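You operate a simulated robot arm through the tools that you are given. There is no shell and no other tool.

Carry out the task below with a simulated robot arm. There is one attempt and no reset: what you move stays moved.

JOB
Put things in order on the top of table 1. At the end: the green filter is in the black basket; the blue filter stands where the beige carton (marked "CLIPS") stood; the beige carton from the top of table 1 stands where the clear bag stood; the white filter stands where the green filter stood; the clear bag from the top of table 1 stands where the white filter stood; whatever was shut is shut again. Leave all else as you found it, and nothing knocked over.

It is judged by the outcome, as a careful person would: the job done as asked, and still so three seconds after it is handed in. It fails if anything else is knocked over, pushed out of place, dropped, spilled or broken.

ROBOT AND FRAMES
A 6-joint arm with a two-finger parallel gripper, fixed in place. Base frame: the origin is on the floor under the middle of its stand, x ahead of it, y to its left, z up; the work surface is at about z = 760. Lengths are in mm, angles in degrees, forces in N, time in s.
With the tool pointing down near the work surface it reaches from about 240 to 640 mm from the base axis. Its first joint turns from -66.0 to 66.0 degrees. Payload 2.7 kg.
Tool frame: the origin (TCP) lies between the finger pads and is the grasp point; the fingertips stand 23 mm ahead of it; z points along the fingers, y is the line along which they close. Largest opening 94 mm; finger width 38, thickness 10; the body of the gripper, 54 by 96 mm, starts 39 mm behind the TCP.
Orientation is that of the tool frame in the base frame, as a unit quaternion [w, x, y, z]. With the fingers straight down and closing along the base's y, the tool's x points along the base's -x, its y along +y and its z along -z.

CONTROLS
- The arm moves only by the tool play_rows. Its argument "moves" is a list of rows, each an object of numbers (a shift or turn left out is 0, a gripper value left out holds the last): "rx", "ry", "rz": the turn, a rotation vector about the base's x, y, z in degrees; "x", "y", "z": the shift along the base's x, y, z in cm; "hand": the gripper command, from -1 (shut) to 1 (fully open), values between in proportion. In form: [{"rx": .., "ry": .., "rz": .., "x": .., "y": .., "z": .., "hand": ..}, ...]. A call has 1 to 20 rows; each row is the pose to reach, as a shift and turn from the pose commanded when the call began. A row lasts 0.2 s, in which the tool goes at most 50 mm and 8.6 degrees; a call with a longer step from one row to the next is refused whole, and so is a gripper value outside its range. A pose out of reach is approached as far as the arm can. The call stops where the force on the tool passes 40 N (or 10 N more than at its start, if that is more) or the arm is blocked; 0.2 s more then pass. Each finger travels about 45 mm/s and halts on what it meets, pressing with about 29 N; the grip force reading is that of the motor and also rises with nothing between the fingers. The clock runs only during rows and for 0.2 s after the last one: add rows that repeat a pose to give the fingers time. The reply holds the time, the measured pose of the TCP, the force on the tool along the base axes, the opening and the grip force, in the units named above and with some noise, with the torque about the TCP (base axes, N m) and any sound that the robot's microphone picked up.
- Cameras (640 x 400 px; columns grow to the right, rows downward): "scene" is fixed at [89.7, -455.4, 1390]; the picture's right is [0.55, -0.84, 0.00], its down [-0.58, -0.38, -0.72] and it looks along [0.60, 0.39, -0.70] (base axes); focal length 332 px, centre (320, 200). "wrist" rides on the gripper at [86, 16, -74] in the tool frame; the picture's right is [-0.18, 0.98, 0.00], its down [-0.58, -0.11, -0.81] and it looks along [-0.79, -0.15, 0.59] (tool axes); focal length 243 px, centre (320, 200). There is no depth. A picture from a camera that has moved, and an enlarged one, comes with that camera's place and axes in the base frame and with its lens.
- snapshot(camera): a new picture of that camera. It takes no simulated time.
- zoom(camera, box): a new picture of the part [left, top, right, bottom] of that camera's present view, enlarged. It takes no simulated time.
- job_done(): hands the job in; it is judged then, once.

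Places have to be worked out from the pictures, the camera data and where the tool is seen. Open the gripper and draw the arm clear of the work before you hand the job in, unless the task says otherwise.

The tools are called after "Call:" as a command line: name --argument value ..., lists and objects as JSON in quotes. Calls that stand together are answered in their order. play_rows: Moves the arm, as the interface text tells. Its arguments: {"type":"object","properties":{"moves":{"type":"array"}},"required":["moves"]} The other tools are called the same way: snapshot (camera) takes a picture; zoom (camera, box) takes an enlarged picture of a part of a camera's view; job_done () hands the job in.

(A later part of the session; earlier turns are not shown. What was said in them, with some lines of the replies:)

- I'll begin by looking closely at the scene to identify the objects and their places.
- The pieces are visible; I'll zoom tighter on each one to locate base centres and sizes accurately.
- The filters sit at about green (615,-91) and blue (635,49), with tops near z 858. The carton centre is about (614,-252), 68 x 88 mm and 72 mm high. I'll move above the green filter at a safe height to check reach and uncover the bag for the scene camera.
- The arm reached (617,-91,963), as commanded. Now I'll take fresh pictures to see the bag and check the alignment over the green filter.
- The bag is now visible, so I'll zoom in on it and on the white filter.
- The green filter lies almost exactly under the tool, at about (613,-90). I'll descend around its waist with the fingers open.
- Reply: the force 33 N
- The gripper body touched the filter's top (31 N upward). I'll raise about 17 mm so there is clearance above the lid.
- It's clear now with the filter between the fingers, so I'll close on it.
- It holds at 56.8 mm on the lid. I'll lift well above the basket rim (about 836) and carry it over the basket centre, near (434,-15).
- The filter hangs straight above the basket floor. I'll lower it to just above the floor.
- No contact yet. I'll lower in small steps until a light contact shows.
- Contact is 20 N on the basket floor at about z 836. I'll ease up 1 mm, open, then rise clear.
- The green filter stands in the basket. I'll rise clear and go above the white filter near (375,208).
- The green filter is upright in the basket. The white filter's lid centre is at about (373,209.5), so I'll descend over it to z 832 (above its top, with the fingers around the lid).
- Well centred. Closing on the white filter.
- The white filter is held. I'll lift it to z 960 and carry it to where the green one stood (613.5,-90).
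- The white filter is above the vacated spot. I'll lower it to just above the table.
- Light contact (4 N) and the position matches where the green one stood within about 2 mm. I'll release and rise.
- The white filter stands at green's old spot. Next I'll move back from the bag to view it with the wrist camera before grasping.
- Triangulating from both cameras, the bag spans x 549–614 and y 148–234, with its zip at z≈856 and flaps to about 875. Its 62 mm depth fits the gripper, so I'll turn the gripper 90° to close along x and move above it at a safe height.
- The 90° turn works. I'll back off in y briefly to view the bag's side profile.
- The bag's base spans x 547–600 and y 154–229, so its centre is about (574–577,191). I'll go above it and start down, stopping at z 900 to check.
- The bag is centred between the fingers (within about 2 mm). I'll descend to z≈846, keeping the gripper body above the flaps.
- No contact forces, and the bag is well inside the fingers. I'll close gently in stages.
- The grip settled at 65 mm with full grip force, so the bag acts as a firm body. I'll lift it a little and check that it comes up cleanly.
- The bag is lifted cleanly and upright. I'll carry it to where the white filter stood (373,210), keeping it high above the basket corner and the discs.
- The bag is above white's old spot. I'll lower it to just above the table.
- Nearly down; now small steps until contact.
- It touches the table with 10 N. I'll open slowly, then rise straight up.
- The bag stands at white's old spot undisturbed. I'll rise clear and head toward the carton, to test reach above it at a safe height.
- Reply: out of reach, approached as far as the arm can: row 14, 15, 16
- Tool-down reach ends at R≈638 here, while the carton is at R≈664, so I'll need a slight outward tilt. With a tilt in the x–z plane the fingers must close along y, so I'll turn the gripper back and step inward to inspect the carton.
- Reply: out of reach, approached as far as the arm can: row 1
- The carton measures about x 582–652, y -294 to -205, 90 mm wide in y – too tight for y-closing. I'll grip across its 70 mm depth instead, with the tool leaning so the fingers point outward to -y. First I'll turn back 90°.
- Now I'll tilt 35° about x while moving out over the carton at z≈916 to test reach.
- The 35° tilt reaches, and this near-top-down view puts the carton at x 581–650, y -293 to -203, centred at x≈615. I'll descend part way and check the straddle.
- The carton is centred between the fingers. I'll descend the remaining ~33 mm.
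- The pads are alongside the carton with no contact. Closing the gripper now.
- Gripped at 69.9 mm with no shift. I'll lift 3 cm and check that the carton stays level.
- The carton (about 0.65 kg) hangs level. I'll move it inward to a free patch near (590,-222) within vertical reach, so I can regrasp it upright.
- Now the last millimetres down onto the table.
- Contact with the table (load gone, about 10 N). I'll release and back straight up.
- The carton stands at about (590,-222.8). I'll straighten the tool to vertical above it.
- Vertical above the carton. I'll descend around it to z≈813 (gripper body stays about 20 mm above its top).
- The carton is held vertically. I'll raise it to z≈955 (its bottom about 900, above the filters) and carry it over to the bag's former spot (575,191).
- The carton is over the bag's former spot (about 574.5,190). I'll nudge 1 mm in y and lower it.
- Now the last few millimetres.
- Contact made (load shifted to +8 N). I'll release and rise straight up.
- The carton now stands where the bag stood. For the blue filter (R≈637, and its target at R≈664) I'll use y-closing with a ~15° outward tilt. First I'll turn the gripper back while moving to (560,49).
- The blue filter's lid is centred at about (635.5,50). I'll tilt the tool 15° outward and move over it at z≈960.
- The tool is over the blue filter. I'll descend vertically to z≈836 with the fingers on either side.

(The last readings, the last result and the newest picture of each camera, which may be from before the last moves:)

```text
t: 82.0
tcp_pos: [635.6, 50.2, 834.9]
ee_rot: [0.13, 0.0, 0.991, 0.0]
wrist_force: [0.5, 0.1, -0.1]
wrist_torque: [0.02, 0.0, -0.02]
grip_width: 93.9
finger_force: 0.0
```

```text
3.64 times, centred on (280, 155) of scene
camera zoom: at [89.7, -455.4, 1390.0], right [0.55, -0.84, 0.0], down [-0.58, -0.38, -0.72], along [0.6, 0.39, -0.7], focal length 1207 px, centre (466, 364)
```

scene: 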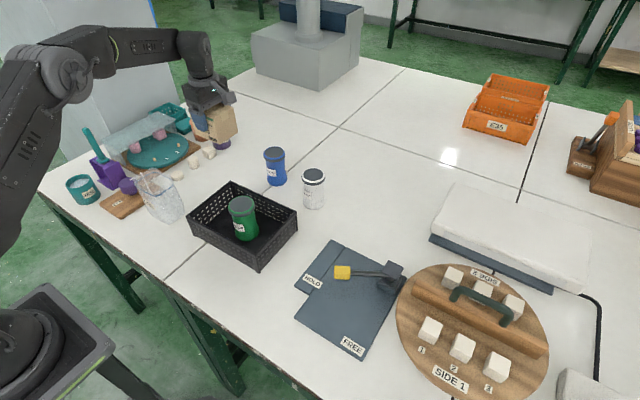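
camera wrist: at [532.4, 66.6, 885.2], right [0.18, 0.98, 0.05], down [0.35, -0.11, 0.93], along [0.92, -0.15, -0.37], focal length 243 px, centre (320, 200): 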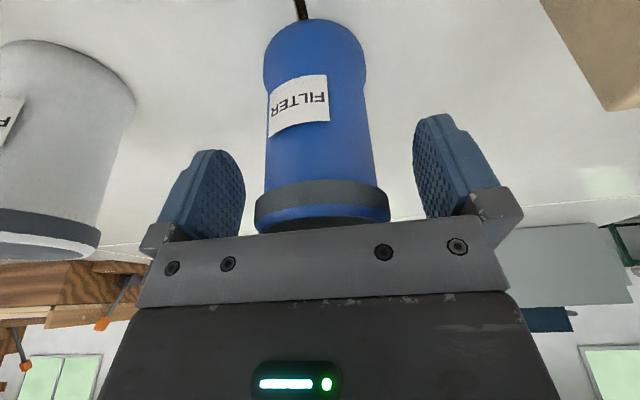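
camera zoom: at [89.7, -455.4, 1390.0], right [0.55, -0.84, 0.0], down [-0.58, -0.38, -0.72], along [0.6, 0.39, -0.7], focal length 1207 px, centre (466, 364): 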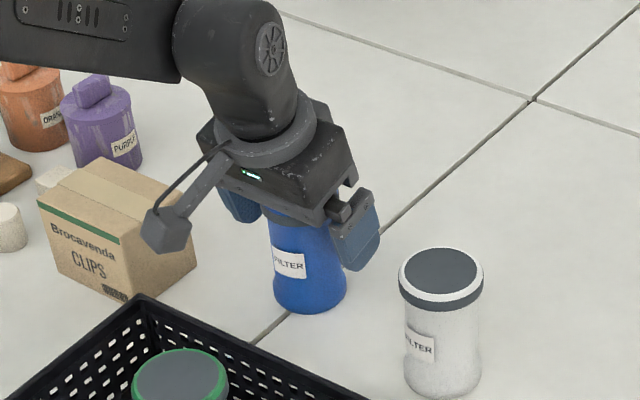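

Well placed. Closing on the blue filter.

Call:
play_rows --moves '[{"hand": 0.5}, {"hand": 0.2}, {"hand": 0}, {"hand": -0.3}, {"hand": -1}, {"hand": -1}, {"hand": -1}]'

Call:
snapshot --camera "wrist"

```text
t: 83.6
tcp_pos: [635.2, 50.9, 835.6]
ee_rot: [0.131, 0.0, 0.991, 0.0]
wrist_force: [-0.3, -0.6, 0.6]
wrist_torque: [0.02, 0.0, -0.04]
grip_width: 56.5
finger_force: 28.9
```

```text
taken
camera wrist: at [532.4, 66.7, 885.5], right [0.18, 0.98, 0.05], down [0.35, -0.11, 0.93], along [0.92, -0.15, -0.37], focal length 243 px, centre (320, 200)
```

wrist: 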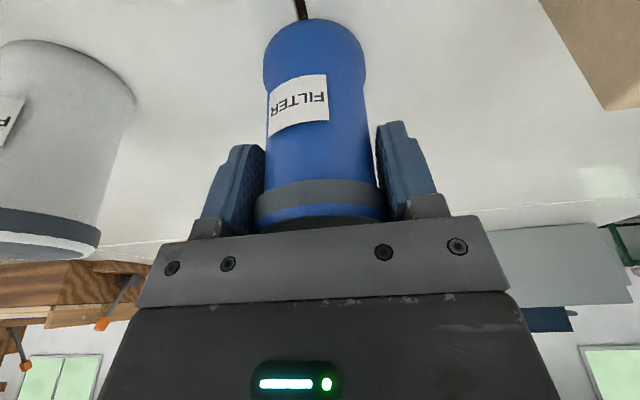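

Held at 56.5 mm. I'll lift to z≈966 (its base about 890, above the white filter) and carry it to the carton's former spot (615.5,-249.3).

Call:
play_rows --moves '[{"z": 1.5, "hand": -1}, {"z": 5}, {"z": 9}, {"z": 13}, {"x": -0.2, "y": -3, "z": 13}, {"x": -0.5, "y": -7.5, "z": 13}, {"x": -0.8, "y": -12, "z": 13}, {"x": -1.1, "y": -16.5, "z": 13}, {"x": -1.4, "y": -21, "z": 13}, {"x": -1.7, "y": -25.5, "z": 13}, {"x": -1.9, "y": -28.8, "z": 13}, {"x": -2, "y": -30, "z": 13}, {"x": -2, "y": -30, "z": 13}]'

Call:
snapshot --camera "wrist"

Call:
snapshot --camera "scene"

```text
t: 86.4
tcp_pos: [615.3, -251.6, 964.7]
ee_rot: [0.131, 0.0, 0.991, 0.001]
wrist_force: [-0.4, 0.8, -0.5]
wrist_torque: [0.02, 0.03, 0.02]
grip_width: 56.5
finger_force: 28.7
```

```text
taken
camera wrist: at [513.1, -234.7, 1013.6], right [0.18, 0.98, 0.05], down [0.35, -0.11, 0.93], along [0.92, -0.15, -0.37], focal length 243 px, centre (320, 200)
```

wrist: 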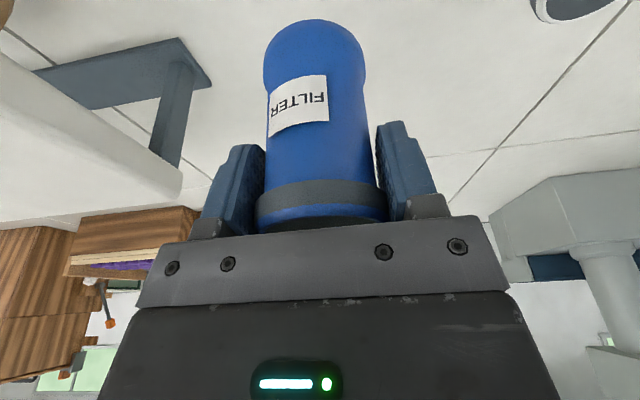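

```text
taken
```

scene: 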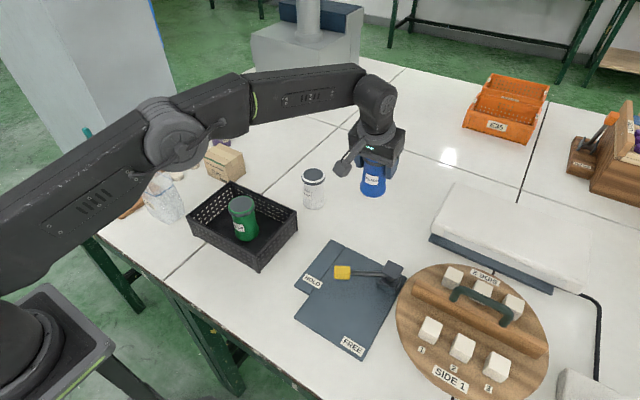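

Over the target, within about 1 mm. I'll lower it with a 1 mm y correction.

Call:
play_rows --moves '[{"y": 0.1, "z": -3}, {"y": 0.1, "z": -6}, {"y": 0.1, "z": -9}, {"y": 0.1, "z": -11.2}, {"y": 0.1, "z": -12.3}, {"y": 0.1, "z": -12.6}, {"y": 0.1, "z": -12.6}]'

Call:
zoom --camera "scene" --box '[300, 120, 440, 260]'

```text
t: 88.0
tcp_pos: [614.2, -249.9, 838.3]
ee_rot: [0.13, 0.0, 0.991, 0.0]
wrist_force: [0.0, 0.1, -1.7]
wrist_torque: [0.01, 0.02, 0.0]
grip_width: 56.3
finger_force: 28.7
```

```text
2.86 times, centred on (370, 190) of scene
camera zoom: at [89.7, -455.4, 1390.0], right [0.55, -0.84, 0.0], down [-0.58, -0.38, -0.72], along [0.6, 0.39, -0.7], focal length 948 px, centre (177, 229)
```

zoom: 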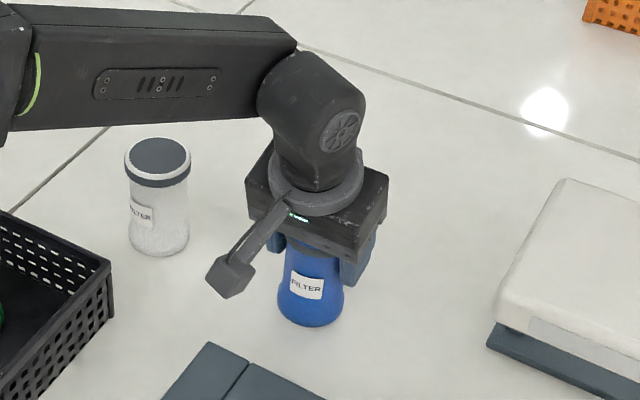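

Just above the table; now the last steps to contact.

Call:
play_rows --moves '[{"z": -0.1}, {"z": -0.2}, {"z": -0.25}, {"z": -0.25}]'

```text
t: 89.0
tcp_pos: [615.5, -249.3, 836.2]
ee_rot: [0.131, 0.0, 0.991, 0.001]
wrist_force: [0.3, 0.3, -2.3]
wrist_torque: [-0.01, -0.01, 0.01]
grip_width: 56.4
finger_force: 28.5
```

Call:
play_rows --moves '[{"z": -0.1}, {"z": -0.2}, {"z": -0.2}]'

```text
t: 89.8
tcp_pos: [615.2, -250.5, 836.8]
ee_rot: [0.132, 0.0, 0.991, 0.0]
wrist_force: [-1.6, 1.2, 6.7]
wrist_torque: [0.22, 0.25, 0.01]
grip_width: 56.7
finger_force: 29.1
```

Contact confirmed (+7 N). I'll release and rise straight up.

Call:
play_rows --moves '[{"hand": -0.2}, {"hand": 0.2}, {"hand": 0.6}, {"hand": 1}, {"hand": 1}, {"hand": 1}, {"z": 3}, {"z": 6.5}, {"z": 10}, {"z": 13}, {"z": 13}]'

Call:
snapshot --camera "scene"

Call:
snapshot --camera "wrist"

```text
t: 92.2
tcp_pos: [612.5, -251.7, 966.2]
ee_rot: [0.131, -0.001, 0.991, 0.001]
wrist_force: [-1.3, 1.6, -0.3]
wrist_torque: [0.0, 0.0, -0.02]
grip_width: 94.0
finger_force: 0.0
```

```text
taken
```

scene: 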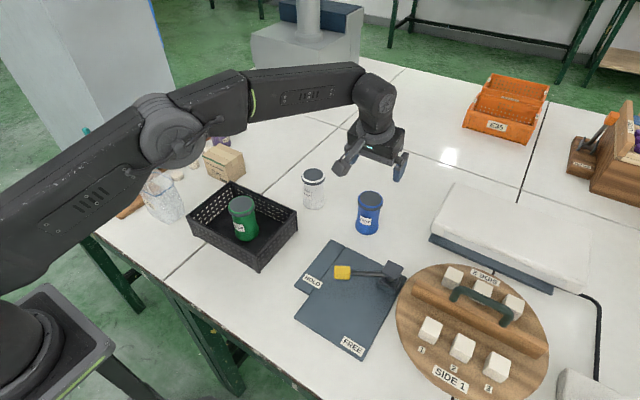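

```text
taken
camera wrist: at [510.9, -233.8, 1016.1], right [0.18, 0.98, 0.05], down [0.35, -0.11, 0.93], along [0.92, -0.15, -0.37], focal length 243 px, centre (320, 200)
```

wrist: 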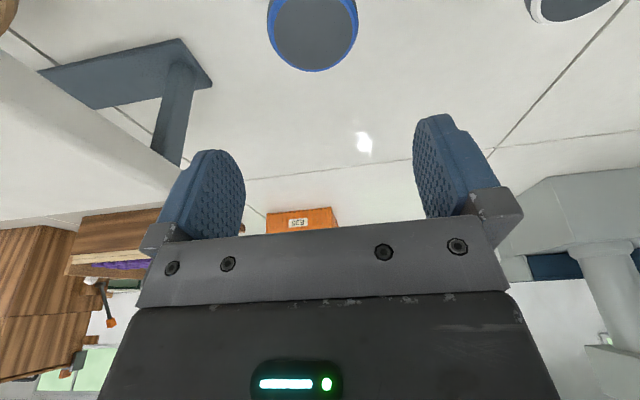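

The blue filter stands at the carton's former spot. I'll straighten the tool and retreat toward the start pose, then review everything.

Call:
play_rows --moves '[{"ry": 5, "x": -2, "y": 1.2, "z": 2}, {"ry": 10, "x": -5, "y": 3.2, "z": 4}, {"ry": 15, "x": -8, "y": 5.2, "z": 6}, {"ry": 15, "x": -11.5, "y": 7.6, "z": 8}, {"ry": 15, "x": -15, "y": 10, "z": 9}, {"ry": 15, "x": -19, "y": 12.7, "z": 9}, {"ry": 15, "x": -23, "y": 15.4, "z": 9}, {"ry": 15, "x": -26.5, "y": 17.8, "z": 9}, {"ry": 15, "x": -28.6, "y": 19.3, "z": 9}, {"ry": 15, "x": -28.6, "y": 19.3, "z": 9}]'

Call:
snapshot --camera "scene"

Call:
snapshot --camera "wrist"

Call:
zoom --camera "scene" --box '[180, 130, 420, 280]'

Call:
zoom --camera "scene" --box '[50, 110, 250, 235]'

```text
t: 94.4
tcp_pos: [328.3, -55.4, 1056.1]
ee_rot: [0.0, 0.0, 1.0, -0.001]
wrist_force: [-0.5, 0.1, 0.7]
wrist_torque: [0.01, 0.02, -0.01]
grip_width: 94.0
finger_force: 0.1
```

```text
taken
```

scene: 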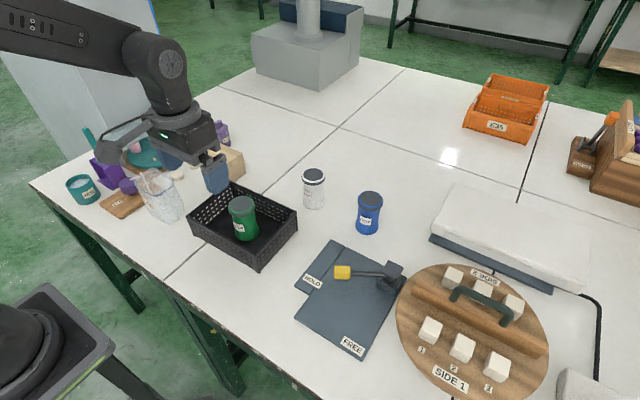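

```text
taken
camera wrist: at [242.8, -38.0, 1130.8], right [0.18, 0.98, 0.0], down [0.58, -0.11, 0.81], along [0.79, -0.15, -0.59], focal length 243 px, centre (320, 200)
```

wrist: 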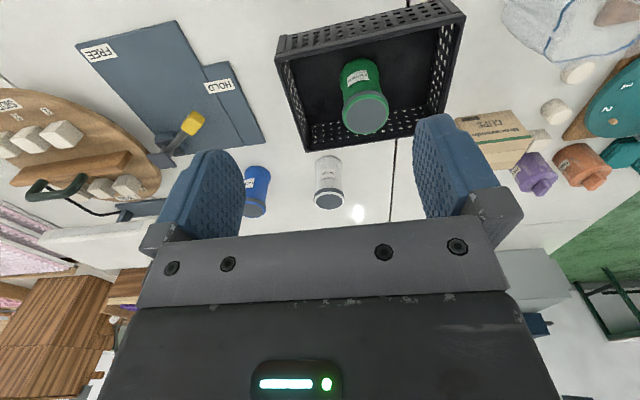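

```text
2.67 times, centred on (300, 205) of scene
camera zoom: at [89.7, -455.4, 1390.0], right [0.55, -0.84, 0.0], down [-0.58, -0.38, -0.72], along [0.6, 0.39, -0.7], focal length 885 px, centre (373, 187)
```

zoom: 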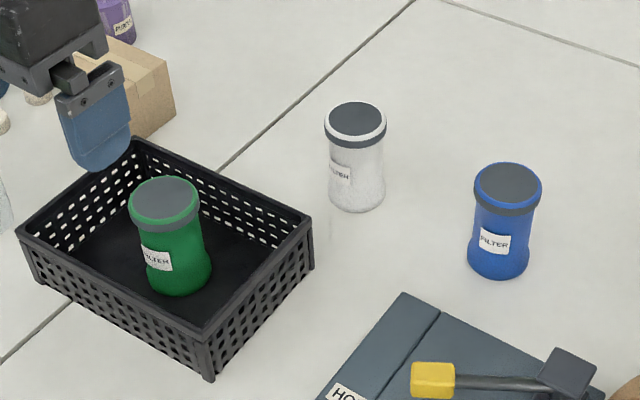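

```text
3.20 times, centred on (150, 172) of scene
camera zoom: at [89.7, -455.4, 1390.0], right [0.55, -0.84, 0.0], down [-0.58, -0.38, -0.72], along [0.6, 0.39, -0.7], focal length 1062 px, centre (864, 288)
```

zoom: 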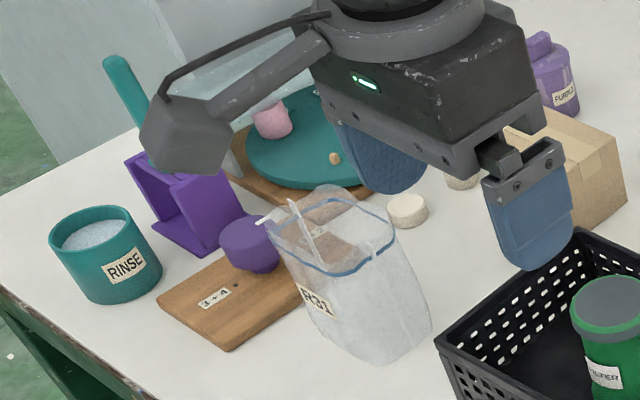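

All five items are where they should be: green is in the basket, white is at green's spot, the bag is at white's, the carton is at the bag's and blue is at the carton's. Everything is upright and nothing else has moved. The gripper is open and the arm is back clear, so I'm handing the job in.

Call:
job_done

```text
The job is handed in.
```

The job is handed in, and the last pictures show everything upright and in its new place:

- **Green filter:** standing in the black basket.
- **Blue filter:** standing where the beige "CLIPS" carton stood.
- **Beige carton:** standing where the clear bag stood, facing the same way as before.
- **White filter:** standing where the green filter stood.
- **Clear bag:** standing where the white filter stood.

Judging from the pictures, each piece stands within a few millimetres of its target spot. Nothing else on the table appears to have moved, and I opened nothing, so there was nothing to shut again.

- **Contact on the green filter:** on my first descent the gripper body pressed on top of it with about 32 N. I backed off, and it showed no sign of moving or damage.
- **Carton set down once on the way:** it stood slightly beyond the arm's straight-down reach. I lifted it with the tool tilted, set it down on a free patch of table, and regrasped it upright before carrying it over.

The gripper is open and the arm is back near its starting pose.
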